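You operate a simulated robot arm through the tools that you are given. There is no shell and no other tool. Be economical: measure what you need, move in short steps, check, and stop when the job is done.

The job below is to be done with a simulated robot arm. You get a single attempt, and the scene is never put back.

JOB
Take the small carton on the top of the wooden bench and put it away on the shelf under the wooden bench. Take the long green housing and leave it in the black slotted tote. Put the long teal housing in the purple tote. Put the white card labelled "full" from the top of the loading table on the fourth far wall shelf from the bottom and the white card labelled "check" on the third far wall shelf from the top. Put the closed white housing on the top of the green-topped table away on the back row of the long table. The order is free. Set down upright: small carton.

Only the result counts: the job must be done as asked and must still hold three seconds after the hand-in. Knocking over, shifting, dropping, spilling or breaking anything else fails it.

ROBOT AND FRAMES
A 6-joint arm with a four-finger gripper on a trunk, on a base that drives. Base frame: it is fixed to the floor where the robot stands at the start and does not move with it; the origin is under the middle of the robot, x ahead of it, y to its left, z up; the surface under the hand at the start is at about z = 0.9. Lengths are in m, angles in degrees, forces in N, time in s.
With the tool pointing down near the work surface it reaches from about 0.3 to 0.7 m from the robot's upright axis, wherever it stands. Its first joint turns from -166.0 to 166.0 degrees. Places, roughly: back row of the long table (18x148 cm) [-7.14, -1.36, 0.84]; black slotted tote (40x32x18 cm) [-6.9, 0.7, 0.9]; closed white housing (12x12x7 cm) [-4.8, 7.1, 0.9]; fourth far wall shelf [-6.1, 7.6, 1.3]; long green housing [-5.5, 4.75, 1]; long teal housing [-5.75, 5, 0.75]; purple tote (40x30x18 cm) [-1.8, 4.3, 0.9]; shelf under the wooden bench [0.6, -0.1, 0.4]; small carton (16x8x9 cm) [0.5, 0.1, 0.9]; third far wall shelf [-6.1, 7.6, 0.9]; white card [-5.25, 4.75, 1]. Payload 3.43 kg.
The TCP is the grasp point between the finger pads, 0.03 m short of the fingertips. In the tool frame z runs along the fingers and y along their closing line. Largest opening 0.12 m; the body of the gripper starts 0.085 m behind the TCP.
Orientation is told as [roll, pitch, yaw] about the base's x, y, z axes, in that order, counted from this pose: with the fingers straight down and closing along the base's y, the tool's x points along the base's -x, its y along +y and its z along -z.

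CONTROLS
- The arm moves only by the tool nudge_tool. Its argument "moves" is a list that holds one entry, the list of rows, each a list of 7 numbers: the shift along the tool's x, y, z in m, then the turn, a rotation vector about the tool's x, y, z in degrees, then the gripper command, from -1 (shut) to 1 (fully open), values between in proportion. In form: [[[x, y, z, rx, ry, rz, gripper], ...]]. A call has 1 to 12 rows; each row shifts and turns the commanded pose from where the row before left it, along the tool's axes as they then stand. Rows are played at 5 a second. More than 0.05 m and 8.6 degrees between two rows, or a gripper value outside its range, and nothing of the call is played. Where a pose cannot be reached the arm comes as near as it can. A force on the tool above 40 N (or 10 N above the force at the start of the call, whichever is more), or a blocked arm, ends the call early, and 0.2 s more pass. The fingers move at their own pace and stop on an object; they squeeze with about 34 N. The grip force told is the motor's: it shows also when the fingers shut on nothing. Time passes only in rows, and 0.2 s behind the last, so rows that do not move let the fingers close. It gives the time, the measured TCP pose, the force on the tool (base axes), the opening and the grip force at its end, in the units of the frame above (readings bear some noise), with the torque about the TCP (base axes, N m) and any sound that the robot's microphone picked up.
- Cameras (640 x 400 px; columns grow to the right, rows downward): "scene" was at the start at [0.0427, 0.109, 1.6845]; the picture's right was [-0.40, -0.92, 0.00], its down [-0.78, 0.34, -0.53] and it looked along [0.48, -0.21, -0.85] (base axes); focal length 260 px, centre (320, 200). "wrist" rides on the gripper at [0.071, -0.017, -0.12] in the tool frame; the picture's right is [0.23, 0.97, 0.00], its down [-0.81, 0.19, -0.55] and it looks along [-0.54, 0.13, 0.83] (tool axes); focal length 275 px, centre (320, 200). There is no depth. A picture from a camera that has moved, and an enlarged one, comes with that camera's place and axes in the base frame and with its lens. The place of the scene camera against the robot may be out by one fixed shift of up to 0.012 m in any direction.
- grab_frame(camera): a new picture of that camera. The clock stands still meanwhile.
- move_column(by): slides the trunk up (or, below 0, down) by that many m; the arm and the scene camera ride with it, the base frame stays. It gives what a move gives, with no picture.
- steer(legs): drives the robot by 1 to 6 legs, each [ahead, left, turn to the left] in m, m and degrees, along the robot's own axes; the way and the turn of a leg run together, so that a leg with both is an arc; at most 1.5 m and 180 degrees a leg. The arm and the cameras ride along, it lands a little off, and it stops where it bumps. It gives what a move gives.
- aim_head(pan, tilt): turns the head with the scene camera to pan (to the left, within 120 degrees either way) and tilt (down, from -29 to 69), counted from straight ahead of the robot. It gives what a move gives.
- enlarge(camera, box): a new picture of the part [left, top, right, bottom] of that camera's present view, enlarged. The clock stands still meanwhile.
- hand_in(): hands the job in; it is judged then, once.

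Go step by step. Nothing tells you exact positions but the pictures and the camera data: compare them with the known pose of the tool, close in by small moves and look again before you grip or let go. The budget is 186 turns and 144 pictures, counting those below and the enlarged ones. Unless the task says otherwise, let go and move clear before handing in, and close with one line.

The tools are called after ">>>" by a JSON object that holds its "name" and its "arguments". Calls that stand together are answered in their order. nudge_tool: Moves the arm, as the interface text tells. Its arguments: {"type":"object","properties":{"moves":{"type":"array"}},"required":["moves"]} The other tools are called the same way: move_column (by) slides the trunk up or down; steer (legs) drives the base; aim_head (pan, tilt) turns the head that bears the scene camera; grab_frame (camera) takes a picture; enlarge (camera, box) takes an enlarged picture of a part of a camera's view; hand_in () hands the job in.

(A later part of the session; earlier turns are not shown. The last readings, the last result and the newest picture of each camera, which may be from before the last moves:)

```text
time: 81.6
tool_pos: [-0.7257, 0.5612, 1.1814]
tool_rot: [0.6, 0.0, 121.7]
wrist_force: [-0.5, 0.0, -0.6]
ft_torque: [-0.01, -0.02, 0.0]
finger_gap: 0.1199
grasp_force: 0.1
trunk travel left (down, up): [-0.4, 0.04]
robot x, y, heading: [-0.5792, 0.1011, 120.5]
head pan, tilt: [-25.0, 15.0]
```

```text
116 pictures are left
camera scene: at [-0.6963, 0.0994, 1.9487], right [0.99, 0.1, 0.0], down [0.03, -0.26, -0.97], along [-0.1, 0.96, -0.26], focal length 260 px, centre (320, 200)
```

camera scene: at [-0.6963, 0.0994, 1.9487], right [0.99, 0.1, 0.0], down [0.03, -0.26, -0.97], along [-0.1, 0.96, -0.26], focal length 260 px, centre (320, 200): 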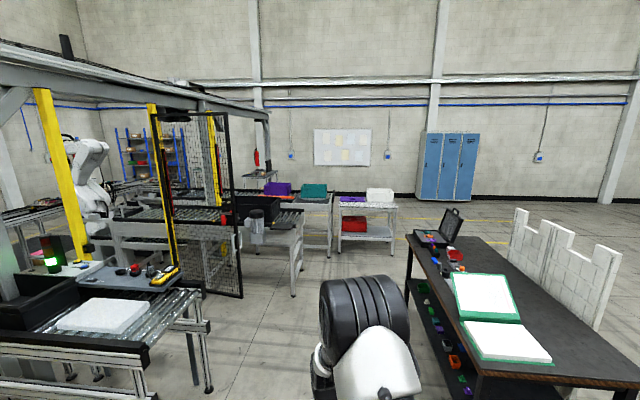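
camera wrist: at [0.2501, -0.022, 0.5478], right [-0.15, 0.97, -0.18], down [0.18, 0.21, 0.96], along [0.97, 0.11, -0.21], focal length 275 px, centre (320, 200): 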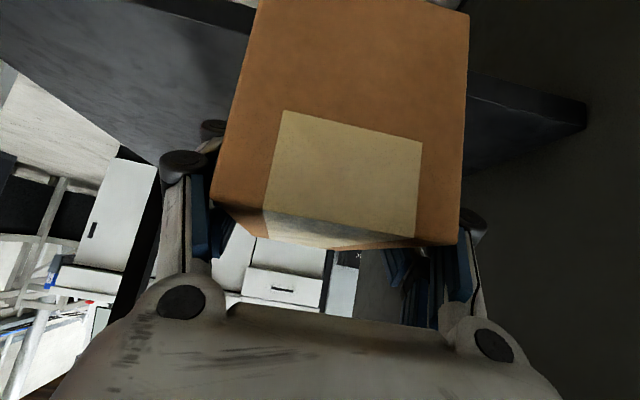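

The fenced cell blocks the direct way; the open route runs north between the dark table and the conveyor, then around the right end of the white-tote table. I drive the first stretch.

>>> {"name": "steer", "arguments": {"legs": [[0, 0, -30.5], [1.5, 0, 0], [1.5, 0, 0], [0.3, 0, 0]]}}

>>> {"name": "aim_head", "arguments": {"pan": -45, "tilt": 20}}

>>> {"name": "grab_frame", "arguments": {"camera": "scene"}}

>>> {"name": "aim_head", "arguments": {"pan": 35, "tilt": 20}}

>>> {"name": "grab_frame", "arguments": {"camera": "scene"}}

```text
time: 99.2
tool_pos: [-0.5058, 3.8799, 1.182]
tool_rot: [0.6, 0.1, 91.6]
wrist_force: [-0.1, 0.5, -0.6]
ft_torque: [-0.02, 0.02, -0.01]
finger_gap: 0.1201
grasp_force: 0.1
trunk travel left (down, up): [-0.4, 0.04]
robot x, y, heading: [-0.6062, 3.404, 91.0]
head pan, tilt: [-25.0, 15.0]
```

```text
time: 100.0
tool_pos: [-0.5058, 3.8787, 1.1807]
tool_rot: [0.6, 0.0, 91.4]
wrist_force: [0.2, -0.3, 1.0]
ft_torque: [0.02, 0.01, 0.0]
finger_gap: 0.1203
grasp_force: 0.0
trunk travel left (down, up): [-0.4, 0.04]
robot x, y, heading: [-0.6102, 3.4012, 90.9]
head pan, tilt: [-45.0, 20.0]
```

```text
115 pictures are left
camera scene: at [-0.6819, 3.4443, 1.9406], right [0.72, -0.7, 0.0], down [-0.24, -0.25, -0.94], along [0.65, 0.67, -0.34], focal length 260 px, centre (320, 200)
```

scene: 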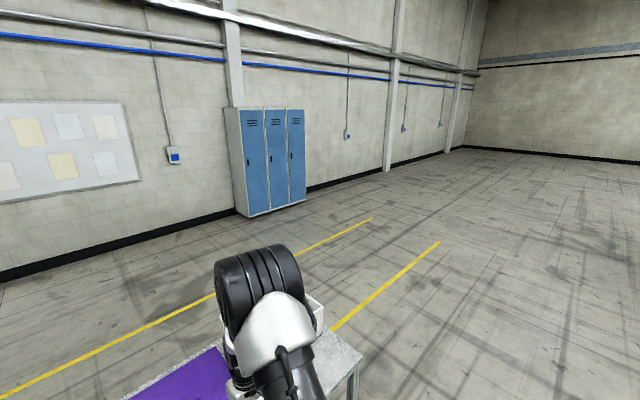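

```text
time: 101.6
tool_pos: [-0.5063, 3.8784, 1.1819]
tool_rot: [0.6, 0.2, 91.5]
wrist_force: [0.2, 0.1, -0.2]
ft_torque: [0.04, -0.03, 0.01]
finger_gap: 0.1201
grasp_force: 0.1
trunk travel left (down, up): [-0.4, 0.04]
robot x, y, heading: [-0.6056, 3.406, 90.7]
head pan, tilt: [35.0, 20.0]
```

```text
114 pictures are left
camera scene: at [-0.801, 3.4534, 1.9406], right [0.81, 0.58, 0.0], down [0.2, -0.28, -0.94], along [-0.55, 0.76, -0.34], focal length 260 px, centre (320, 200)
```

scene: 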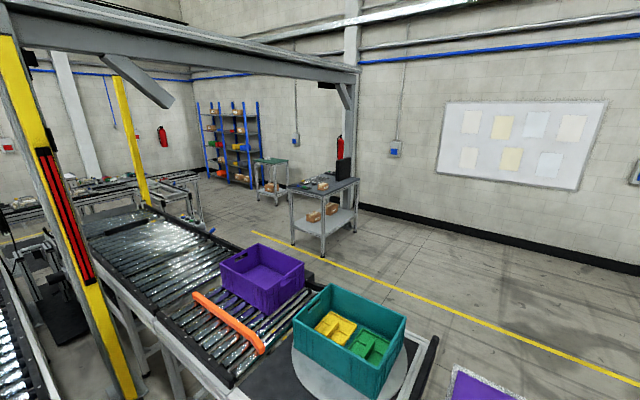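

The way round is clear: the aisle behind the conveyor runs at y about 4.7 to 5.9. I drive around the white-tote table and turn west along y 5.3.

>>> {"name": "steer", "arguments": {"legs": [[-0.25, 0, 0], [0, -1.5, 0], [1.1, 0, 0], [1.0, 0, 0], [0, 0, 89.3], [1.2, 0, 0]]}}

>>> {"name": "aim_head", "arguments": {"pan": 0, "tilt": 20}}

>>> {"name": "grab_frame", "arguments": {"camera": "scene"}}

```text
time: 130.0
tool_pos: [-0.8038, 5.3458, 1.1807]
tool_rot: [0.6, 0.1, -178.2]
wrist_force: [0.4, -0.4, 0.4]
ft_torque: [0.02, 0.0, 0.0]
finger_gap: 0.1202
grasp_force: 0.0
trunk travel left (down, up): [-0.4, 0.04]
robot x, y, heading: [-0.3265, 5.2519, -179.1]
head pan, tilt: [35.0, 20.0]
```

```text
time: 131.0
tool_pos: [-0.804, 5.3466, 1.1808]
tool_rot: [0.6, 0.1, -178.1]
wrist_force: [0.1, -0.4, -0.3]
ft_torque: [0.03, 0.06, 0.01]
finger_gap: 0.1203
grasp_force: 0.0
trunk travel left (down, up): [-0.4, 0.04]
robot x, y, heading: [-0.3269, 5.2505, -178.9]
head pan, tilt: [0.0, 20.0]
```

```text
113 pictures are left
camera scene: at [-0.3983, 5.1032, 1.9405], right [-0.02, 1.0, 0.0], down [0.34, 0.01, -0.94], along [-0.94, -0.02, -0.34], focal length 260 px, centre (320, 200)
```

scene: 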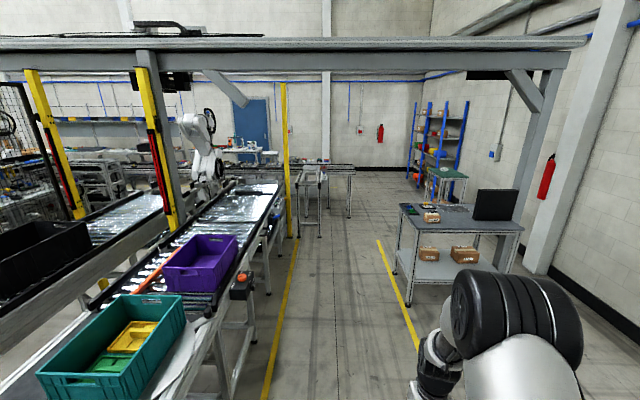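

The lane is clear to the west. I drive 2.9 m along it, then look at the loading table, the green-topped table and the shelves.

>>> {"name": "steer", "arguments": {"legs": [[1.5, 0, 0], [1.4, 0, 0]]}}

>>> {"name": "aim_head", "arguments": {"pan": -30, "tilt": 22}}

>>> {"name": "grab_frame", "arguments": {"camera": "scene"}}

>>> {"name": "aim_head", "arguments": {"pan": 25, "tilt": 22}}

>>> {"name": "grab_frame", "arguments": {"camera": "scene"}}

```text
time: 145.1
tool_pos: [-3.7147, 5.2985, 1.182]
tool_rot: [0.6, 0.2, -178.0]
wrist_force: [-0.7, -0.5, -0.6]
ft_torque: [0.01, 0.01, -0.01]
finger_gap: 0.1198
grasp_force: 0.1
trunk travel left (down, up): [-0.4, 0.04]
robot x, y, heading: [-3.2388, 5.2032, -178.9]
head pan, tilt: [0.0, 20.0]
```

```text
time: 146.0
tool_pos: [-3.714, 5.2977, 1.1812]
tool_rot: [0.6, 0.0, -178.0]
wrist_force: [0.3, -0.5, -0.6]
ft_torque: [0.03, -0.01, -0.01]
finger_gap: 0.1201
grasp_force: 0.1
trunk travel left (down, up): [-0.4, 0.04]
robot x, y, heading: [-3.2402, 5.2031, -178.6]
head pan, tilt: [-30.0, 22.0]
```

```text
112 pictures are left
camera scene: at [-3.2966, 5.1008, 1.9373], right [0.48, 0.88, 0.0], down [0.33, -0.18, -0.93], along [-0.81, 0.45, -0.37], focal length 260 px, centre (320, 200)
```

scene: 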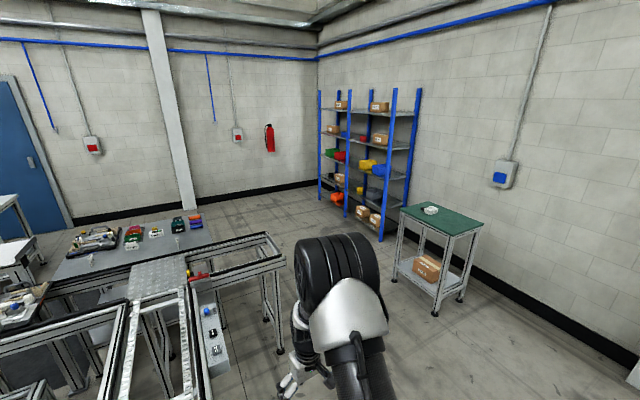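

```text
time: 147.2
tool_pos: [-3.7142, 5.2968, 1.1821]
tool_rot: [0.6, 0.1, -178.0]
wrist_force: [0.0, 0.3, 0.5]
ft_torque: [-0.04, 0.02, 0.01]
finger_gap: 0.1199
grasp_force: 0.0
trunk travel left (down, up): [-0.4, 0.04]
robot x, y, heading: [-3.2398, 5.1968, -179.0]
head pan, tilt: [25.0, 22.0]
```

```text
111 pictures are left
camera scene: at [-3.2984, 5.0154, 1.9373], right [-0.44, 0.9, 0.0], down [0.34, 0.17, -0.93], along [-0.83, -0.41, -0.37], focal length 260 px, centre (320, 200)
```

scene: 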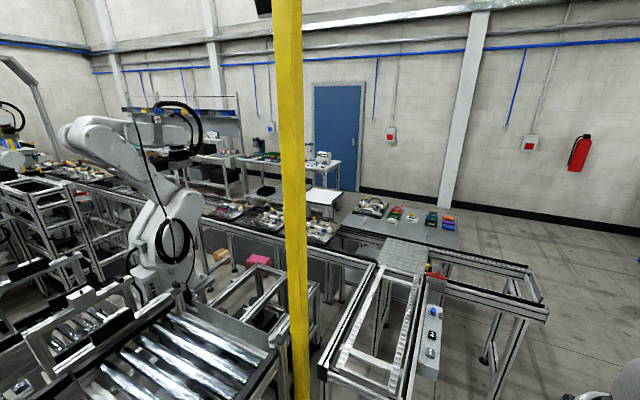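

The loading table with several parts lies ahead left, the blue rack and green-topped table ahead right. I zoom in on the parts and on the rack.

>>> {"name": "enlarge", "arguments": {"camera": "scene", "box": [330, 180, 490, 280]}}

>>> {"name": "aim_head", "arguments": {"pan": -30, "tilt": 22}}

>>> {"name": "enlarge", "arguments": {"camera": "scene", "box": [300, 80, 500, 240]}}

>>> {"name": "enlarge", "arguments": {"camera": "scene", "box": [60, 200, 220, 300]}}

```text
4.00 times, centred on (410, 230) of scene
camera zoom: at [-3.2984, 5.0154, 1.9373], right [-0.44, 0.9, 0.0], down [0.34, 0.17, -0.93], along [-0.83, -0.41, -0.37], focal length 1041 px, centre (-40, 80)
```

zoom: 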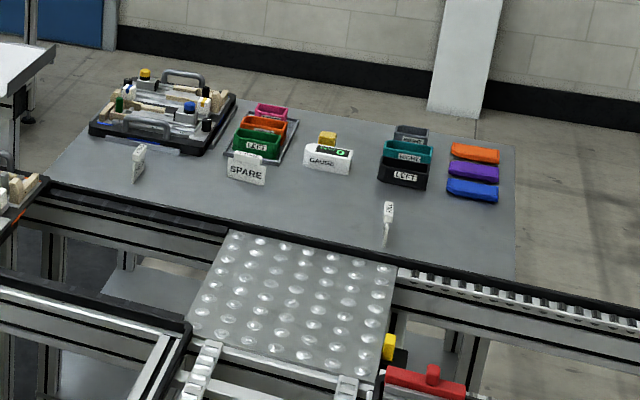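

```text
time: 148.5
tool_pos: [-3.7149, 5.2967, 1.1805]
tool_rot: [0.6, 0.1, -178.0]
wrist_force: [0.3, 0.5, 0.2]
ft_torque: [0.01, -0.04, 0.0]
finger_gap: 0.1197
grasp_force: 0.0
trunk travel left (down, up): [-0.4, 0.04]
robot x, y, heading: [-3.2377, 5.1989, -178.8]
head pan, tilt: [-30.0, 22.0]
```

```text
2.50 times, centred on (400, 160) of scene
camera zoom: at [-3.2966, 5.1008, 1.9373], right [0.48, 0.88, 0.0], down [0.33, -0.18, -0.93], along [-0.81, 0.45, -0.37], focal length 651 px, centre (120, 300)
```

zoom: 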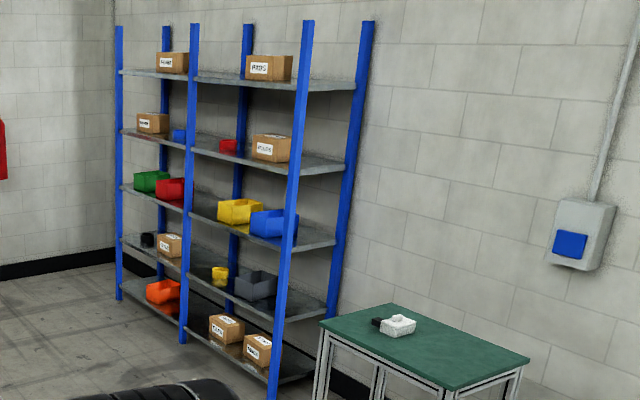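

```text
4.00 times, centred on (140, 250) of scene
camera zoom: at [-3.2966, 5.1008, 1.9373], right [0.48, 0.88, 0.0], down [0.33, -0.18, -0.93], along [-0.81, 0.45, -0.37], focal length 1041 px, centre (1040, 0)
```

zoom: 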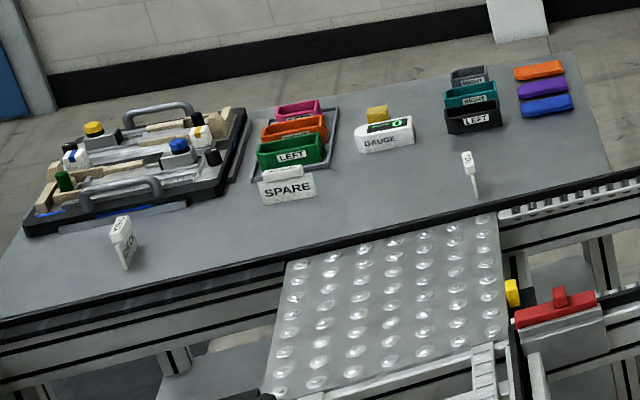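

The loading table top spans about x -5.8..-5.15, y 4.2..5.2, with three standing cards (one reads SPARE) and coloured housings. I drive round to its north end, facing south.

>>> {"name": "steer", "arguments": {"legs": [[1.0, -0.95, 0], [1.3, 0, 0], [0, 0, 90]]}}

>>> {"name": "aim_head", "arguments": {"pan": 0, "tilt": 35}}

>>> {"name": "grab_frame", "arguments": {"camera": "scene"}}

```text
time: 165.3
tool_pos: [-5.6351, 5.608, 1.1808]
tool_rot: [0.6, 0.1, -87.2]
wrist_force: [-1.0, -0.4, 0.5]
ft_torque: [0.0, 0.01, 0.01]
finger_gap: 0.12
grasp_force: 0.0
trunk travel left (down, up): [-0.4, 0.04]
robot x, y, heading: [-5.5442, 6.0851, -87.6]
head pan, tilt: [-30.0, 22.0]
```

```text
time: 166.2
tool_pos: [-5.6363, 5.6066, 1.1815]
tool_rot: [0.7, 0.1, -87.2]
wrist_force: [0.3, -0.2, -0.4]
ft_torque: [0.01, 0.04, -0.05]
finger_gap: 0.1198
grasp_force: 0.0
trunk travel left (down, up): [-0.4, 0.04]
robot x, y, heading: [-5.5474, 6.0852, -87.8]
head pan, tilt: [0.0, 35.0]
```

```text
107 pictures are left
camera scene: at [-5.4035, 6.0186, 1.9167], right [-1.0, -0.04, 0.0], down [-0.02, 0.57, -0.82], along [0.03, -0.82, -0.57], focal length 260 px, centre (320, 200)
```

scene: 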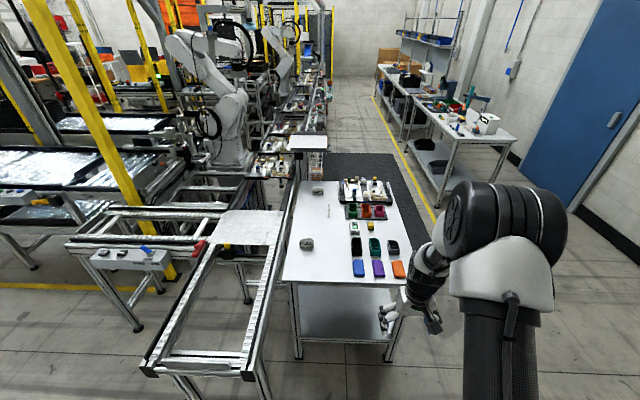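

Now I face the loading table from its north end, and the aisle to the south on its west side is clear. I zoom in on the parts.

>>> {"name": "enlarge", "arguments": {"camera": "scene", "box": [270, 170, 430, 290]}}

>>> {"name": "aim_head", "arguments": {"pan": 0, "tilt": 50}}

>>> {"name": "enlarge", "arguments": {"camera": "scene", "box": [285, 110, 415, 220]}}

```text
3.33 times, centred on (350, 230) of scene
camera zoom: at [-5.4035, 6.0186, 1.9167], right [-1.0, -0.04, 0.0], down [-0.02, 0.57, -0.82], along [0.03, -0.82, -0.57], focal length 868 px, centre (220, 100)
```

zoom: 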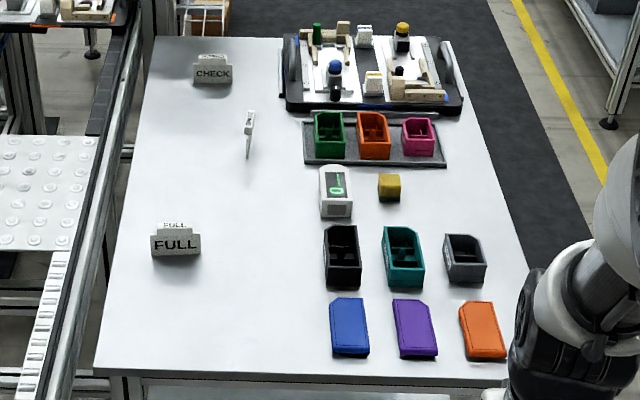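

```text
time: 167.0
tool_pos: [-5.6361, 5.6081, 1.1808]
tool_rot: [0.6, 0.0, -87.2]
wrist_force: [0.2, 0.1, 0.4]
ft_torque: [0.03, 0.01, 0.0]
finger_gap: 0.1201
grasp_force: 0.0
trunk travel left (down, up): [-0.4, 0.04]
robot x, y, heading: [-5.5467, 6.0859, -88.0]
head pan, tilt: [0.0, 50.0]
```

```text
3.64 times, centred on (350, 165) of scene
camera zoom: at [-5.4037, 6.0297, 1.895], right [-1.0, -0.04, 0.0], down [-0.03, 0.77, -0.64], along [0.02, -0.64, -0.77], focal length 946 px, centre (211, 327)
```

zoom: 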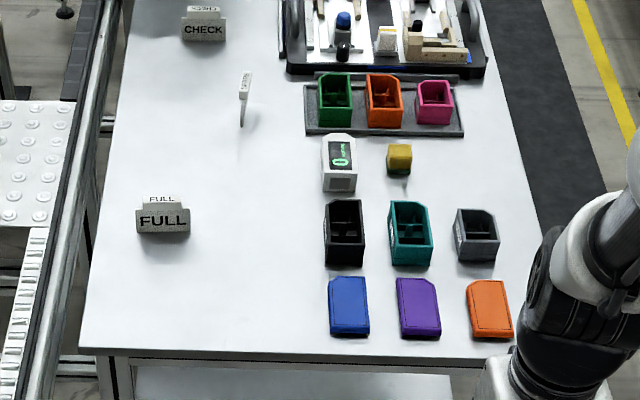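

Cards FULL (nearest, about (-5.30, 5.01)) and CHECK (about (-5.34, 4.5)) stand with their faces towards me; the long green housing is in the tray and the teal one stands nearer. I drive up to the table edge and take a closer look at FULL.

>>> {"name": "steer", "arguments": {"legs": [[0, 0, -2], [0.46, 0.04, 0]]}}

>>> {"name": "aim_head", "arguments": {"pan": 0, "tilt": 60}}

>>> {"name": "grab_frame", "arguments": {"camera": "scene"}}

>>> {"name": "enlarge", "arguments": {"camera": "scene", "box": [250, 70, 410, 170]}}

```text
time: 170.1
tool_pos: [-5.6121, 5.1502, 1.1816]
tool_rot: [0.6, 0.1, -89.2]
wrist_force: [-0.5, -0.1, -0.6]
ft_torque: [0.01, 0.0, -0.01]
finger_gap: 0.12
grasp_force: 0.0
trunk travel left (down, up): [-0.4, 0.04]
robot x, y, heading: [-5.5026, 5.625, -90.0]
head pan, tilt: [0.0, 50.0]
```

```text
time: 170.9
tool_pos: [-5.6118, 5.1504, 1.1817]
tool_rot: [0.6, 0.0, -89.2]
wrist_force: [0.4, -0.7, 0.6]
ft_torque: [-0.02, -0.02, -0.02]
finger_gap: 0.1201
grasp_force: 0.1
trunk travel left (down, up): [-0.4, 0.04]
robot x, y, heading: [-5.4981, 5.6244, -89.9]
head pan, tilt: [0.0, 60.0]
```

```text
104 pictures are left
camera scene: at [-5.3647, 5.5745, 1.8824], right [-1.0, 0.0, 0.0], down [0.0, 0.87, -0.5], along [0.0, -0.5, -0.87], focal length 260 px, centre (320, 200)
```

scene: 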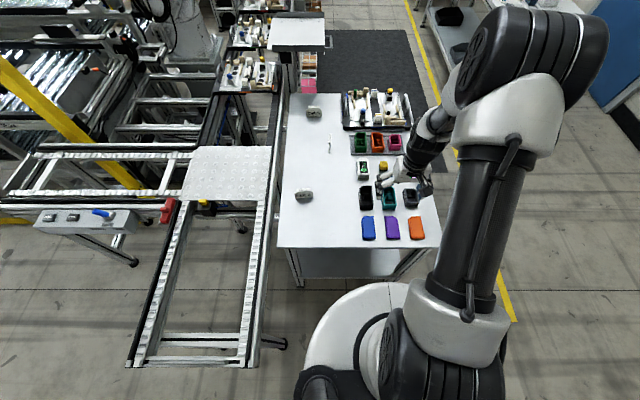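

```text
4.00 times, centred on (330, 120) of scene
camera zoom: at [-5.3647, 5.5745, 1.8824], right [-1.0, 0.0, 0.0], down [0.0, 0.87, -0.5], along [0.0, -0.5, -0.87], focal length 1041 px, centre (280, 520)
```

zoom: 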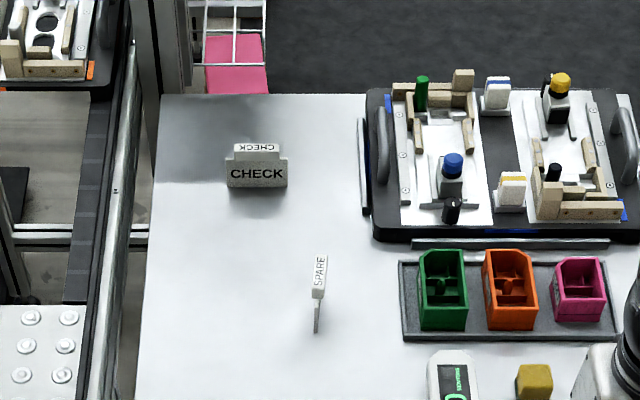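

I zoom on FULL and on the hand for the fine calibration.

>>> {"name": "enlarge", "arguments": {"camera": "scene", "box": [280, 150, 440, 250]}}

>>> {"name": "grab_frame", "arguments": {"camera": "wrist"}}

```text
4.00 times, centred on (360, 200) of scene
camera zoom: at [-5.3647, 5.5745, 1.8824], right [-1.0, 0.0, 0.0], down [0.0, 0.87, -0.5], along [0.0, -0.5, -0.87], focal length 1041 px, centre (160, 200)
```

zoom: 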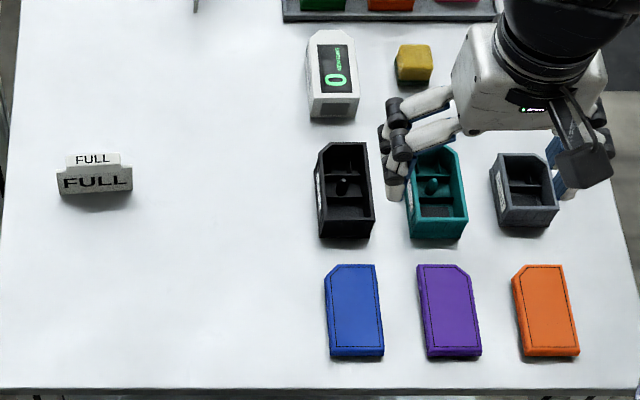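

```text
101 pictures are left
camera wrist: at [-5.6297, 5.2213, 1.3017], right [0.97, 0.24, 0.01], down [0.2, -0.81, 0.55], along [0.14, -0.54, -0.83], focal length 275 px, centre (320, 200)
```

wrist: 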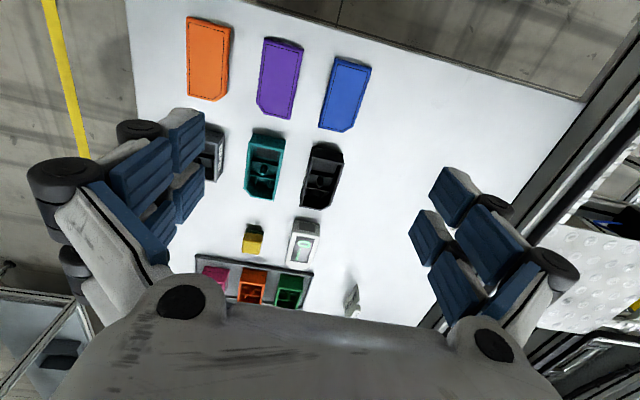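

The teal housing is right below the hand, so I take it first. I centre the hand over it at about (-5.66, 5.02) and go lower to check.

>>> {"name": "nudge_tool", "arguments": {"moves": [[[-0.043, -0.016, 0, 0, 0, 0, 1], [-0.043, -0.016, 0, 0, 0, 0, 1], [-0.042, -0.017, 0, 0, 0, 0, 1], [0, 0, 0, 0, 0, 0, 1]]]}}

>>> {"name": "move_column", "arguments": {"by": -0.12}}

>>> {"name": "grab_frame", "arguments": {"camera": "wrist"}}

```text
time: 171.9
tool_pos: [-5.658, 5.0232, 1.1815]
tool_rot: [0.5, -0.1, -89.2]
wrist_force: [-0.2, 0.2, -0.1]
ft_torque: [0.0, 0.0, 0.03]
finger_gap: 0.1197
grasp_force: 0.1
trunk travel left (down, up): [-0.4, 0.04]
robot x, y, heading: [-5.5011, 5.6243, -89.5]
head pan, tilt: [0.0, 60.0]
```

```text
time: 173.4
tool_pos: [-5.6592, 5.0214, 1.0603]
tool_rot: [0.6, 0.0, -89.2]
wrist_force: [-0.9, 0.4, 0.3]
ft_torque: [-0.03, -0.01, 0.01]
finger_gap: 0.1202
grasp_force: 0.0
trunk travel left (down, up): [-0.28, 0.16]
robot x, y, heading: [-5.5027, 5.6269, -90.1]
head pan, tilt: [0.0, 60.0]
```

```text
100 pictures are left
camera wrist: at [-5.6775, 5.0927, 1.1806], right [0.97, 0.24, 0.01], down [0.2, -0.81, 0.55], along [0.14, -0.54, -0.83], focal length 275 px, centre (320, 200)
```

wrist: 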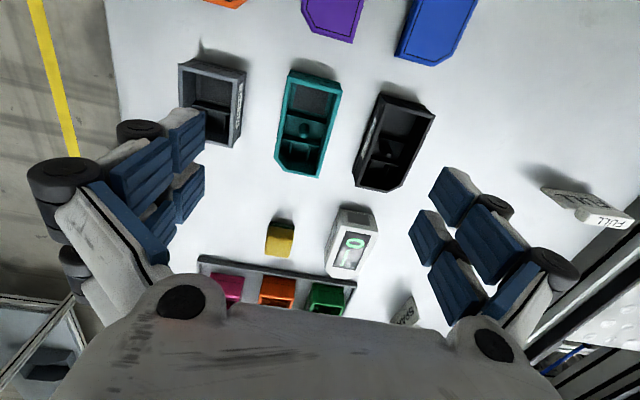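

Triangulated, the teal housing is at about (-5.665, 4.99), rim z about 0.89, about 5.5 cm wide, with neighbours 3 to 4 cm off. I centre, set the opening to 8.5 cm and lower to 0.95.

>>> {"name": "nudge_tool", "arguments": {"moves": [[[-0.031, -0.006, 0, 0, 0, 0, 0.42], [0, 0, 0, 0, 0, 0, 0.42], [0, 0, 0, 0, 0, 0, 0.42]]]}}

>>> {"name": "move_column", "arguments": {"by": -0.1}}

>>> {"name": "grab_frame", "arguments": {"camera": "wrist"}}

```text
time: 174.2
tool_pos: [-5.6656, 4.9907, 1.0607]
tool_rot: [0.6, 0.1, -89.2]
wrist_force: [-0.4, -0.2, 0.2]
ft_torque: [-0.01, 0.0, 0.01]
finger_gap: 0.0852
grasp_force: 0.1
trunk travel left (down, up): [-0.28, 0.16]
robot x, y, heading: [-5.504, 5.6294, -90.0]
head pan, tilt: [0.0, 60.0]
```

```text
time: 175.5
tool_pos: [-5.6647, 4.9919, 0.9598]
tool_rot: [0.7, 0.0, -89.3]
wrist_force: [0.1, -0.2, 0.3]
ft_torque: [0.0, -0.01, -0.01]
finger_gap: 0.0853
grasp_force: 0.0
trunk travel left (down, up): [-0.18, 0.26]
robot x, y, heading: [-5.5047, 5.6296, -90.0]
head pan, tilt: [0.0, 60.0]
```

```text
99 pictures are left
camera wrist: at [-5.6837, 5.0618, 1.0808], right [0.97, 0.24, 0.01], down [0.2, -0.81, 0.55], along [0.14, -0.54, -0.83], focal length 275 px, centre (320, 200)
```

wrist: 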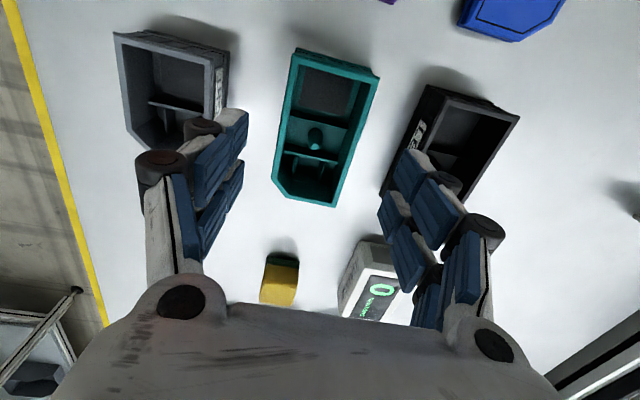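

The alignment is good but the black neighbour is close, so I narrow the opening to 7.5 cm, shift 3 mm away from it and lower to the grasp.

>>> {"name": "nudge_tool", "arguments": {"moves": [[[0.006, -0.003, 0, 0, 0, 0, 0.25], [0, 0, 0, 0, 0, 0, 0.25], [0, 0, 0.03, 0, 0, 0, 0.25], [0, 0, 0, 0, 0, 0, 0.25]]]}}

>>> {"name": "grab_frame", "arguments": {"camera": "wrist"}}

```text
time: 176.5
tool_pos: [-5.6684, 4.997, 0.9299]
tool_rot: [0.6, 0.1, -89.2]
wrist_force: [0.0, -0.8, 0.1]
ft_torque: [-0.01, 0.0, 0.01]
finger_gap: 0.075
grasp_force: 0.1
trunk travel left (down, up): [-0.18, 0.26]
robot x, y, heading: [-5.5032, 5.626, -89.9]
head pan, tilt: [0.0, 60.0]
```

```text
98 pictures are left
camera wrist: at [-5.686, 5.0682, 1.0505], right [0.97, 0.24, 0.01], down [0.2, -0.81, 0.55], along [0.14, -0.54, -0.83], focal length 275 px, centre (320, 200)
```

wrist: 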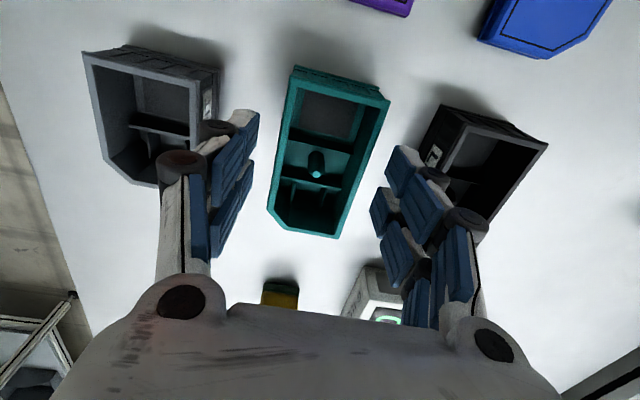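

The fingers pass between the neighbours. I lower 3.5 cm and close.

>>> {"name": "nudge_tool", "arguments": {"moves": [[[0, 0, 0.02, 0, 0, 0, 0.25], [0, 0, 0.015, 0, 0, 0, 0.25], [0, 0, 0, 0, 0, 0, 0.25]]]}}

>>> {"name": "grab_frame", "arguments": {"camera": "wrist"}}

```text
time: 177.3
tool_pos: [-5.667, 4.997, 0.8961]
tool_rot: [0.6, 0.1, -89.3]
wrist_force: [0.3, 0.0, -0.3]
ft_torque: [-0.01, -0.01, -0.01]
finger_gap: 0.0749
grasp_force: 0.1
trunk travel left (down, up): [-0.18, 0.26]
robot x, y, heading: [-5.5062, 5.6283, -89.9]
head pan, tilt: [0.0, 60.0]
```

```text
97 pictures are left
camera wrist: at [-5.6852, 5.0677, 1.0158], right [0.97, 0.24, 0.01], down [0.2, -0.81, 0.55], along [0.14, -0.54, -0.83], focal length 275 px, centre (320, 200)
```

wrist: 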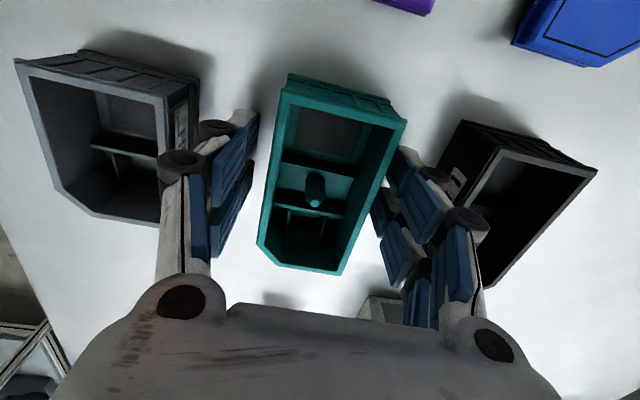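

Tips are beside the walls. I lower 8 mm more, close, and lift.

>>> {"name": "nudge_tool", "arguments": {"moves": [[[0, 0, 0.008, 0, 0, 0, 0.25], [0, 0, 0, 0, 0, 0, -1], [0, 0, 0, 0, 0, 0, -1], [0, 0, 0, 0, 0, 0, -1], [0, 0, 0, 0, 0, 0, -1], [0, 0, 0, 0, 0, 0, -1]]]}}

>>> {"name": "move_column", "arguments": {"by": 0.1}}

>>> {"name": "grab_frame", "arguments": {"camera": "wrist"}}

```text
time: 178.7
tool_pos: [-5.6686, 4.9967, 0.8893]
tool_rot: [0.5, -0.2, -89.1]
wrist_force: [-8.1, -2.2, 19.2]
ft_torque: [0.15, 0.63, 0.19]
finger_gap: 0.0536
grasp_force: 33.9
trunk travel left (down, up): [-0.18, 0.26]
robot x, y, heading: [-5.5034, 5.6255, -90.2]
head pan, tilt: [0.0, 60.0]
```

```text
time: 180.0
tool_pos: [-5.6663, 4.9968, 0.9865]
tool_rot: [0.6, 0.1, -89.2]
wrist_force: [0.1, 0.0, -2.2]
ft_torque: [-0.01, -0.01, 0.01]
finger_gap: 0.0538
grasp_force: 33.2
trunk travel left (down, up): [-0.28, 0.16]
robot x, y, heading: [-5.5036, 5.6234, -90.1]
head pan, tilt: [0.0, 60.0]
```

```text
96 pictures are left
camera wrist: at [-5.6854, 5.0677, 1.1072], right [0.97, 0.24, 0.01], down [0.2, -0.81, 0.55], along [0.14, -0.53, -0.83], focal length 275 px, centre (320, 200)
```

wrist: 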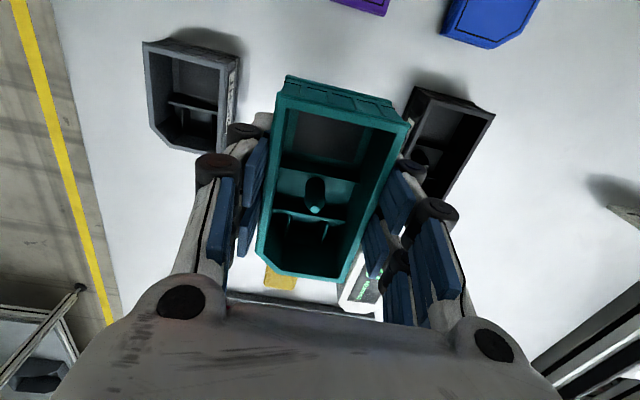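

The teal housing is held. I raise the trunk and drive back east along the lane to the purple tote.

>>> {"name": "move_column", "arguments": {"by": 0.16}}

>>> {"name": "steer", "arguments": {"legs": [[-0.5, 0, 0], [0, 0, 90], [1.3, 0, 0], [1.0, -0.85, 0], [1.35, 0, 0], [0, 0, -90]]}}

>>> {"name": "aim_head", "arguments": {"pan": 0, "tilt": 50}}

>>> {"name": "grab_frame", "arguments": {"camera": "scene"}}

```text
time: 181.8
tool_pos: [-5.6682, 4.9971, 1.1467]
tool_rot: [0.6, 0.1, -89.1]
wrist_force: [-0.1, 0.0, -0.9]
ft_torque: [0.04, -0.01, 0.0]
finger_gap: 0.0536
grasp_force: 34.3
trunk travel left (down, up): [-0.44, 0.0]
robot x, y, heading: [-5.5011, 5.6236, -90.0]
head pan, tilt: [0.0, 60.0]
```

```text
time: 211.2
tool_pos: [-1.9714, 4.7578, 1.1461]
tool_rot: [0.6, 0.2, -87.4]
wrist_force: [-0.4, -0.2, -1.1]
ft_torque: [0.02, -0.02, 0.0]
finger_gap: 0.0535
grasp_force: 33.5
trunk travel left (down, up): [-0.44, 0.0]
robot x, y, heading: [-1.8255, 5.3908, -87.9]
head pan, tilt: [0.0, 60.0]
```

```text
time: 211.9
tool_pos: [-1.9738, 4.7579, 1.1474]
tool_rot: [0.6, 0.1, -87.5]
wrist_force: [0.0, -0.4, -1.2]
ft_torque: [-0.01, -0.01, -0.03]
finger_gap: 0.0536
grasp_force: 34.3
trunk travel left (down, up): [-0.44, 0.0]
robot x, y, heading: [-1.8274, 5.3878, -87.5]
head pan, tilt: [0.0, 50.0]
```

```text
95 pictures are left
camera scene: at [-1.6874, 5.3344, 1.9349], right [-1.0, -0.03, 0.0], down [-0.03, 0.77, -0.64], along [0.02, -0.64, -0.77], focal length 260 px, centre (320, 200)
```

scene: 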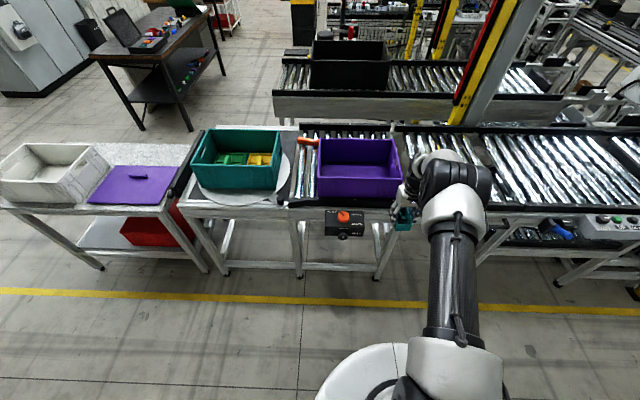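

The purple tote is just ahead. I zoom to locate its rim.

>>> {"name": "enlarge", "arguments": {"camera": "scene", "box": [290, 120, 450, 240]}}

```text
3.33 times, centred on (370, 180) of scene
camera zoom: at [-1.6874, 5.3344, 1.9349], right [-1.0, -0.03, 0.0], down [-0.03, 0.77, -0.64], along [0.02, -0.64, -0.77], focal length 868 px, centre (153, 267)
```

zoom: 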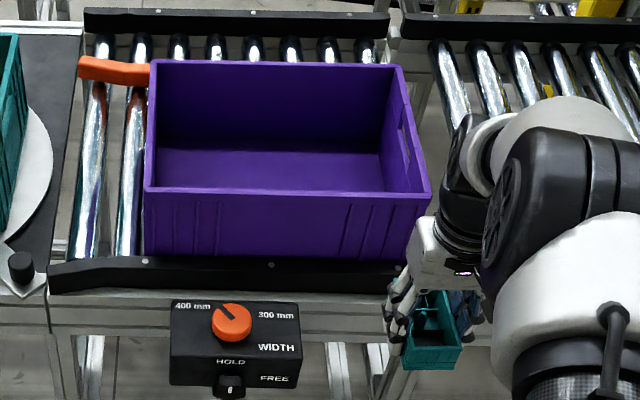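

The tote spans about x -2.05..-1.65, y 4.18..4.48, rim z about 1.07. I raise the hand, square up, and drive so the hand is above its middle.

>>> {"name": "nudge_tool", "arguments": {"moves": [[[0, 0, -0.03, 0, 0, 0, -1], [0, 0, -0.03, 0, 0, 0, -1], [0, 0, 0, 0, 0, 0, -1]]]}}

>>> {"name": "steer", "arguments": {"legs": [[0, 0, -2.3], [0, 0.16, 0], [0.43, 0, 0]]}}

>>> {"name": "grab_frame", "arguments": {"camera": "scene"}}

>>> {"name": "grab_frame", "arguments": {"camera": "wrist"}}

```text
time: 212.7
tool_pos: [-1.9736, 4.7579, 1.2078]
tool_rot: [0.6, 0.0, -87.4]
wrist_force: [0.1, -1.0, -0.9]
ft_torque: [0.0, 0.0, -0.02]
finger_gap: 0.0537
grasp_force: 34.0
trunk travel left (down, up): [-0.44, 0.0]
robot x, y, heading: [-1.8284, 5.3872, -88.0]
head pan, tilt: [0.0, 50.0]
```

```text
time: 216.7
tool_pos: [-1.8427, 4.3333, 1.208]
tool_rot: [0.6, 0.2, -89.9]
wrist_force: [0.1, 0.0, -0.5]
ft_torque: [0.05, -0.01, 0.01]
finger_gap: 0.0537
grasp_force: 34.2
trunk travel left (down, up): [-0.44, 0.0]
robot x, y, heading: [-1.6727, 4.9579, -90.6]
head pan, tilt: [0.0, 50.0]
```

```text
93 pictures are left
camera scene: at [-1.534, 4.8967, 1.935], right [-1.0, 0.01, 0.0], down [0.01, 0.77, -0.64], along [-0.01, -0.64, -0.77], focal length 260 px, centre (320, 200)
```

scene: 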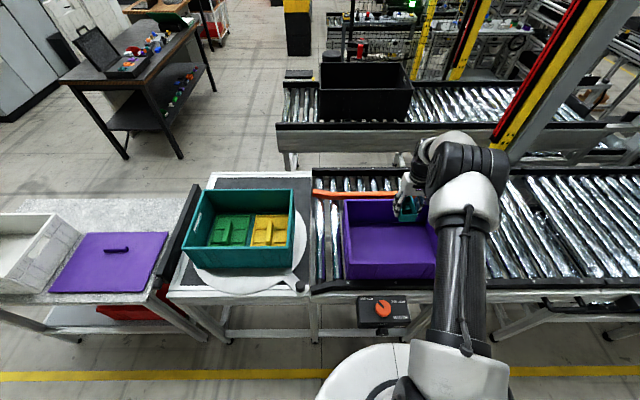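

```text
92 pictures are left
camera wrist: at [-1.8606, 4.404, 1.3273], right [0.97, 0.23, 0.01], down [0.19, -0.81, 0.55], along [0.14, -0.54, -0.83], focal length 275 px, centre (320, 200)
```

wrist: 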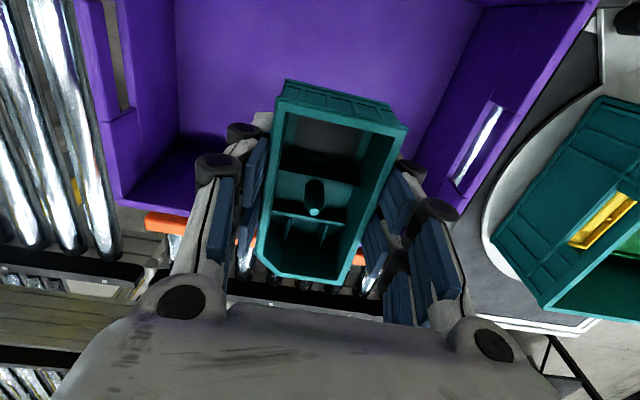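

The hand is centred over the tote. I shift 2 cm nearer, lower with the trunk by 0.22 m and then feel for the floor.

>>> {"name": "nudge_tool", "arguments": {"moves": [[[0.02, 0, 0, 0, 0, 0, -1], [0, 0, 0, 0, 0, 0, -1]]]}}

>>> {"name": "move_column", "arguments": {"by": -0.22}}

>>> {"name": "grab_frame", "arguments": {"camera": "wrist"}}

>>> {"name": "enlarge", "arguments": {"camera": "scene", "box": [290, 120, 450, 240]}}

```text
time: 217.3
tool_pos: [-1.8423, 4.3504, 1.2056]
tool_rot: [0.6, 0.1, -89.7]
wrist_force: [0.3, -0.9, -1.7]
ft_torque: [0.05, 0.02, 0.01]
finger_gap: 0.0536
grasp_force: 34.0
trunk travel left (down, up): [-0.44, 0.0]
robot x, y, heading: [-1.6703, 4.959, -90.4]
head pan, tilt: [0.0, 50.0]
```

```text
time: 219.6
tool_pos: [-1.8442, 4.3531, 0.9877]
tool_rot: [0.5, 0.1, -89.7]
wrist_force: [0.0, 0.3, -1.6]
ft_torque: [0.0, 0.0, -0.01]
finger_gap: 0.0536
grasp_force: 34.3
trunk travel left (down, up): [-0.22, 0.22]
robot x, y, heading: [-1.6704, 4.9562, -90.4]
head pan, tilt: [0.0, 50.0]
```

```text
91 pictures are left
camera wrist: at [-1.8601, 4.4243, 1.108], right [0.97, 0.23, 0.01], down [0.19, -0.81, 0.55], along [0.14, -0.54, -0.83], focal length 275 px, centre (320, 200)
```

wrist: 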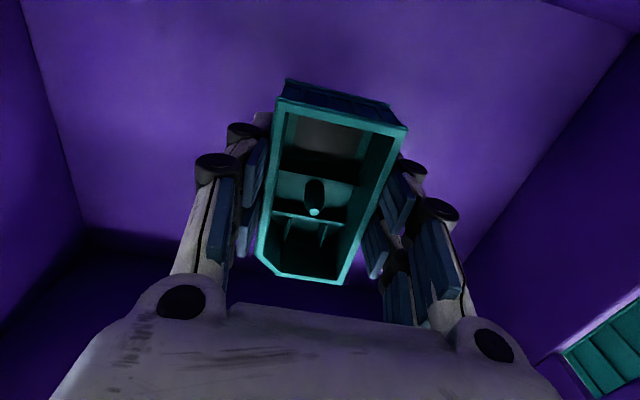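

```text
3.33 times, centred on (370, 180) of scene
camera zoom: at [-1.534, 4.8972, 1.7151], right [-1.0, 0.01, 0.0], down [0.01, 0.77, -0.64], along [-0.01, -0.64, -0.77], focal length 868 px, centre (153, 267)
```

zoom: 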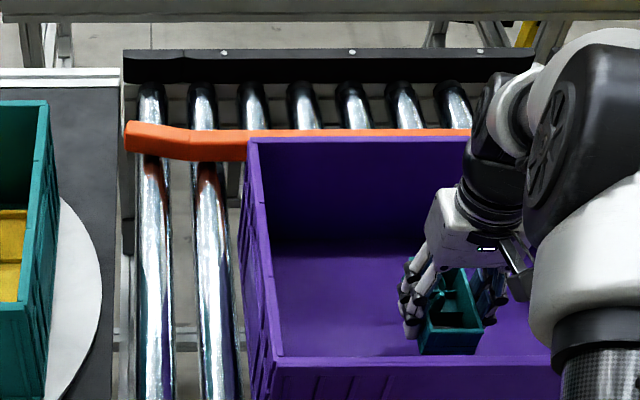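

Well inside. I lower in steps until contact.

>>> {"name": "nudge_tool", "arguments": {"moves": [[[0, 0, 0.015, 0, 0, 0, -1], [0, 0, 0.01, 0, 0, 0, -1], [0, 0, 0, 0, 0, 0, -1]]]}}

>>> {"name": "nudge_tool", "arguments": {"moves": [[[0, 0, 0.007, 0, 0, 0, -1], [0, 0, 0.005, 0, 0, 0, -1], [0, 0, 0, 0, 0, 0, -1]]]}}

```text
time: 220.4
tool_pos: [-1.843, 4.3537, 0.9634]
tool_rot: [0.6, 0.0, -89.7]
wrist_force: [-0.1, -0.3, -1.0]
ft_torque: [0.02, 0.0, 0.01]
finger_gap: 0.0538
grasp_force: 34.1
trunk travel left (down, up): [-0.22, 0.22]
robot x, y, heading: [-1.672, 4.9629, -90.5]
head pan, tilt: [0.0, 50.0]
```

```text
time: 221.2
tool_pos: [-1.8433, 4.3521, 0.9503]
tool_rot: [0.6, 0.1, -89.8]
wrist_force: [0.3, -0.1, -1.5]
ft_torque: [0.01, 0.02, 0.02]
finger_gap: 0.0538
grasp_force: 34.2
trunk travel left (down, up): [-0.22, 0.22]
robot x, y, heading: [-1.6721, 4.9571, -90.8]
head pan, tilt: [0.0, 50.0]
```

>>> {"name": "nudge_tool", "arguments": {"moves": [[[0, 0, 0.006, 0, 0, 0, -1], [0, 0, 0.006, 0, 0, 0, -1], [0, 0, 0, 0, 0, 0, -1]]]}}

>>> {"name": "nudge_tool", "arguments": {"moves": [[[0, 0, 0.006, 0, 0, 0, -1], [0, 0, 0.005, 0, 0, 0, -1], [0, 0, 0, 0, 0, 0, -1]]]}}

```text
time: 222.0
tool_pos: [-1.8422, 4.3535, 0.9372]
tool_rot: [0.5, 0.1, -89.8]
wrist_force: [0.2, -0.2, -0.9]
ft_torque: [0.04, 0.01, 0.0]
finger_gap: 0.0534
grasp_force: 33.8
trunk travel left (down, up): [-0.22, 0.22]
robot x, y, heading: [-1.6712, 4.9595, -90.4]
head pan, tilt: [0.0, 50.0]
```

```text
time: 222.8
tool_pos: [-1.8421, 4.3531, 0.9276]
tool_rot: [0.5, 0.1, -89.8]
wrist_force: [0.7, 1.6, 1.6]
ft_torque: [-0.17, 0.09, 0.01]
finger_gap: 0.0535
grasp_force: 34.2
trunk travel left (down, up): [-0.22, 0.22]
robot x, y, heading: [-1.6754, 4.959, -90.4]
head pan, tilt: [0.0, 50.0]
```

Contact at 0.928. I let go with a moderate opening and lift out.

>>> {"name": "nudge_tool", "arguments": {"moves": [[[0, 0, 0, 0, 0, 0, 0.5], [0, 0, 0, 0, 0, 0, 0.5], [0, 0, 0, 0, 0, 0, 0.5], [0, 0, -0.04, 0, 0, 0, 0.5], [0, 0, -0.04, 0, 0, 0, 0.5], [0, 0, 0, 0, 0, 0, 0.5]]]}}

>>> {"name": "move_column", "arguments": {"by": 0.22}}

>>> {"name": "steer", "arguments": {"legs": [[-0.3, 0, 0]]}}

>>> {"name": "enlarge", "arguments": {"camera": "scene", "box": [270, 110, 430, 230]}}

```text
time: 224.2
tool_pos: [-1.8435, 4.3536, 1.0076]
tool_rot: [0.5, 0.1, -89.7]
wrist_force: [-0.2, -0.5, 1.4]
ft_torque: [0.01, -0.02, -0.03]
finger_gap: 0.0898
grasp_force: 0.1
trunk travel left (down, up): [-0.22, 0.22]
robot x, y, heading: [-1.6721, 4.9557, -90.6]
head pan, tilt: [0.0, 50.0]
```

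```text
time: 226.6
tool_pos: [-1.8437, 4.3519, 1.2269]
tool_rot: [0.6, 0.1, -89.9]
wrist_force: [-0.4, -0.3, 0.6]
ft_torque: [0.02, 0.04, -0.01]
finger_gap: 0.0901
grasp_force: 0.0
trunk travel left (down, up): [-0.44, 0.0]
robot x, y, heading: [-1.6746, 4.9614, -90.6]
head pan, tilt: [0.0, 50.0]
```

```text
time: 228.6
tool_pos: [-1.8432, 4.6517, 1.2278]
tool_rot: [0.6, 0.0, -89.9]
wrist_force: [-1.0, 0.4, 0.0]
ft_torque: [0.02, -0.02, 0.01]
finger_gap: 0.0899
grasp_force: 0.1
trunk travel left (down, up): [-0.44, 0.0]
robot x, y, heading: [-1.6699, 5.2557, -90.5]
head pan, tilt: [0.0, 50.0]
```

```text
3.33 times, centred on (350, 170) of scene
camera zoom: at [-1.5311, 5.1958, 1.935], right [-1.0, 0.01, 0.0], down [0.01, 0.77, -0.64], along [-0.01, -0.64, -0.77], focal length 868 px, centre (220, 300)
```

zoom: 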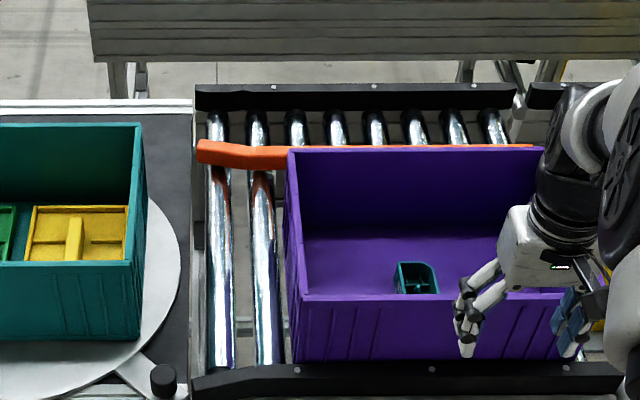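

The teal housing lies in the purple tote. Now back west, round to the west side of the loading table, from where the green housing and both cards can be reached.

>>> {"name": "steer", "arguments": {"legs": [[0, 0, -90], [1.4, 0, 0], [1.1, -0.9, 0], [1.5, 0, 0], [0.75, 0, 0], [0, 0, 90]]}}

>>> {"name": "aim_head", "arguments": {"pan": 0, "tilt": 30}}

>>> {"name": "grab_frame", "arguments": {"camera": "scene"}}

```text
time: 260.5
tool_pos: [-6.5542, 5.629, 1.2275]
tool_rot: [0.6, 0.1, -90.3]
wrist_force: [-0.4, 0.7, -0.7]
ft_torque: [-0.01, 0.01, 0.0]
finger_gap: 0.09
grasp_force: 0.1
trunk travel left (down, up): [-0.44, 0.0]
robot x, y, heading: [-6.3747, 6.2342, -91.2]
head pan, tilt: [0.0, 50.0]
```

```text
time: 261.3
tool_pos: [-6.5532, 5.6294, 1.227]
tool_rot: [0.6, 0.0, -90.3]
wrist_force: [-1.1, -0.9, -0.2]
ft_torque: [0.02, 0.0, -0.01]
finger_gap: 0.0898
grasp_force: 0.0
trunk travel left (down, up): [-0.44, 0.0]
robot x, y, heading: [-6.3777, 6.2358, -91.1]
head pan, tilt: [0.0, 30.0]
```

```text
88 pictures are left
camera scene: at [-6.2393, 6.1579, 1.9644], right [-1.0, 0.02, 0.0], down [0.01, 0.5, -0.87], along [-0.02, -0.87, -0.5], focal length 260 px, centre (320, 200)
```

scene: 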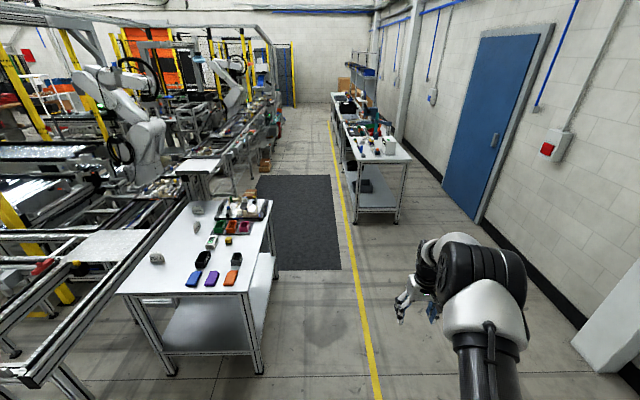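

The aisle beside the loading table is clear. I drive south 1.5 m, face east and move up to the table.

>>> {"name": "steer", "arguments": {"legs": [[0, 0, 1], [1.5, 0, 0], [0, 0, 90]]}}

>>> {"name": "aim_head", "arguments": {"pan": 0, "tilt": 55}}

>>> {"name": "grab_frame", "arguments": {"camera": "scene"}}

```text
time: 273.0
tool_pos: [-5.7642, 4.556, 1.2275]
tool_rot: [0.7, 0.1, 1.5]
wrist_force: [-0.3, -0.3, 0.9]
ft_torque: [-0.02, 0.01, 0.01]
finger_gap: 0.0898
grasp_force: 0.1
trunk travel left (down, up): [-0.44, 0.0]
robot x, y, heading: [-6.3702, 4.712, 0.8]
head pan, tilt: [0.0, 30.0]
```

```text
time: 273.9
tool_pos: [-5.7646, 4.5566, 1.2281]
tool_rot: [0.6, 0.1, 1.5]
wrist_force: [-0.5, 0.3, 0.5]
ft_torque: [0.03, -0.02, 0.03]
finger_gap: 0.09
grasp_force: 0.1
trunk travel left (down, up): [-0.44, 0.0]
robot x, y, heading: [-6.3739, 4.7127, 0.9]
head pan, tilt: [0.0, 55.0]
```

```text
87 pictures are left
camera scene: at [-6.3247, 4.8498, 1.9285], right [0.01, -1.0, 0.0], down [-0.82, -0.01, -0.57], along [0.57, 0.01, -0.82], focal length 260 px, centre (320, 200)
```

scene: 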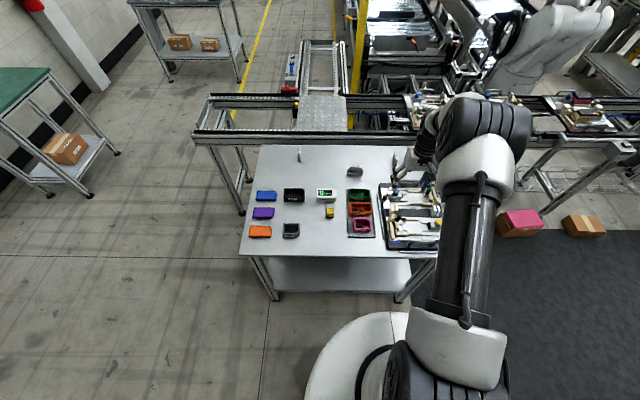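

The green housing is at about (-5.57, 4.695), its long side along y. I move up, bring the hand over it, and turn the fingers to close along x.

>>> {"name": "steer", "arguments": {"legs": [[0, 0, -0.9], [0.2, 0.13, 0]]}}

>>> {"name": "nudge_tool", "arguments": {"moves": [[[0, 0, 0, 0, 0, 8.25, 0.5], [0, 0, 0, 0, 0, 8.25, 0.5], [0, 0, 0, 0, 0, 8.25, 0.5], [0, 0, 0, 0, 0, 8.25, 0.5], [0, 0, 0, 0, 0, 8.25, 0.5], [0, 0, 0, 0, 0, 8.25, 0.5], [0, 0, 0, 0, 0, 8.25, 0.5], [0, 0, 0, 0, 0, 8.25, 0.5], [0, 0, 0, 0, 0, 8.25, 0.5], [0, 0, 0, 0, 0, 8.25, 0.5], [0, 0, 0, 0, 0, 8.25, 0.5], [0, 0, 0, 0, 0, 0, 0.5]]]}}

>>> {"name": "grab_frame", "arguments": {"camera": "wrist"}}

```text
time: 276.0
tool_pos: [-5.5671, 4.6763, 1.2277]
tool_rot: [0.6, 0.0, 0.6]
wrist_force: [0.3, 0.2, 0.0]
ft_torque: [-0.04, 0.06, 0.01]
finger_gap: 0.0899
grasp_force: 0.1
trunk travel left (down, up): [-0.44, 0.0]
robot x, y, heading: [-6.1731, 4.8424, -0.3]
head pan, tilt: [0.0, 55.0]
```

```text
time: 278.6
tool_pos: [-5.5679, 4.6749, 1.2288]
tool_rot: [-0.1, 0.6, -90.3]
wrist_force: [0.1, -1.3, -0.2]
ft_torque: [0.02, 0.01, -0.02]
finger_gap: 0.0901
grasp_force: 0.0
trunk travel left (down, up): [-0.44, 0.0]
robot x, y, heading: [-6.172, 4.8427, -0.1]
head pan, tilt: [0.0, 55.0]
```

```text
86 pictures are left
camera wrist: at [-5.5823, 4.7456, 1.3487], right [0.97, 0.23, 0.0], down [0.19, -0.82, 0.54], along [0.12, -0.53, -0.84], focal length 275 px, centre (320, 200)
```

wrist: 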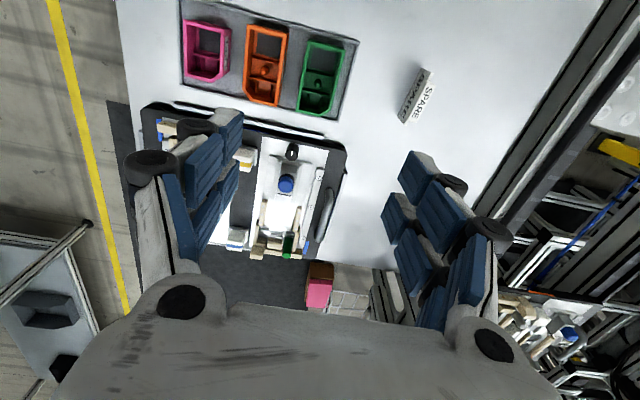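

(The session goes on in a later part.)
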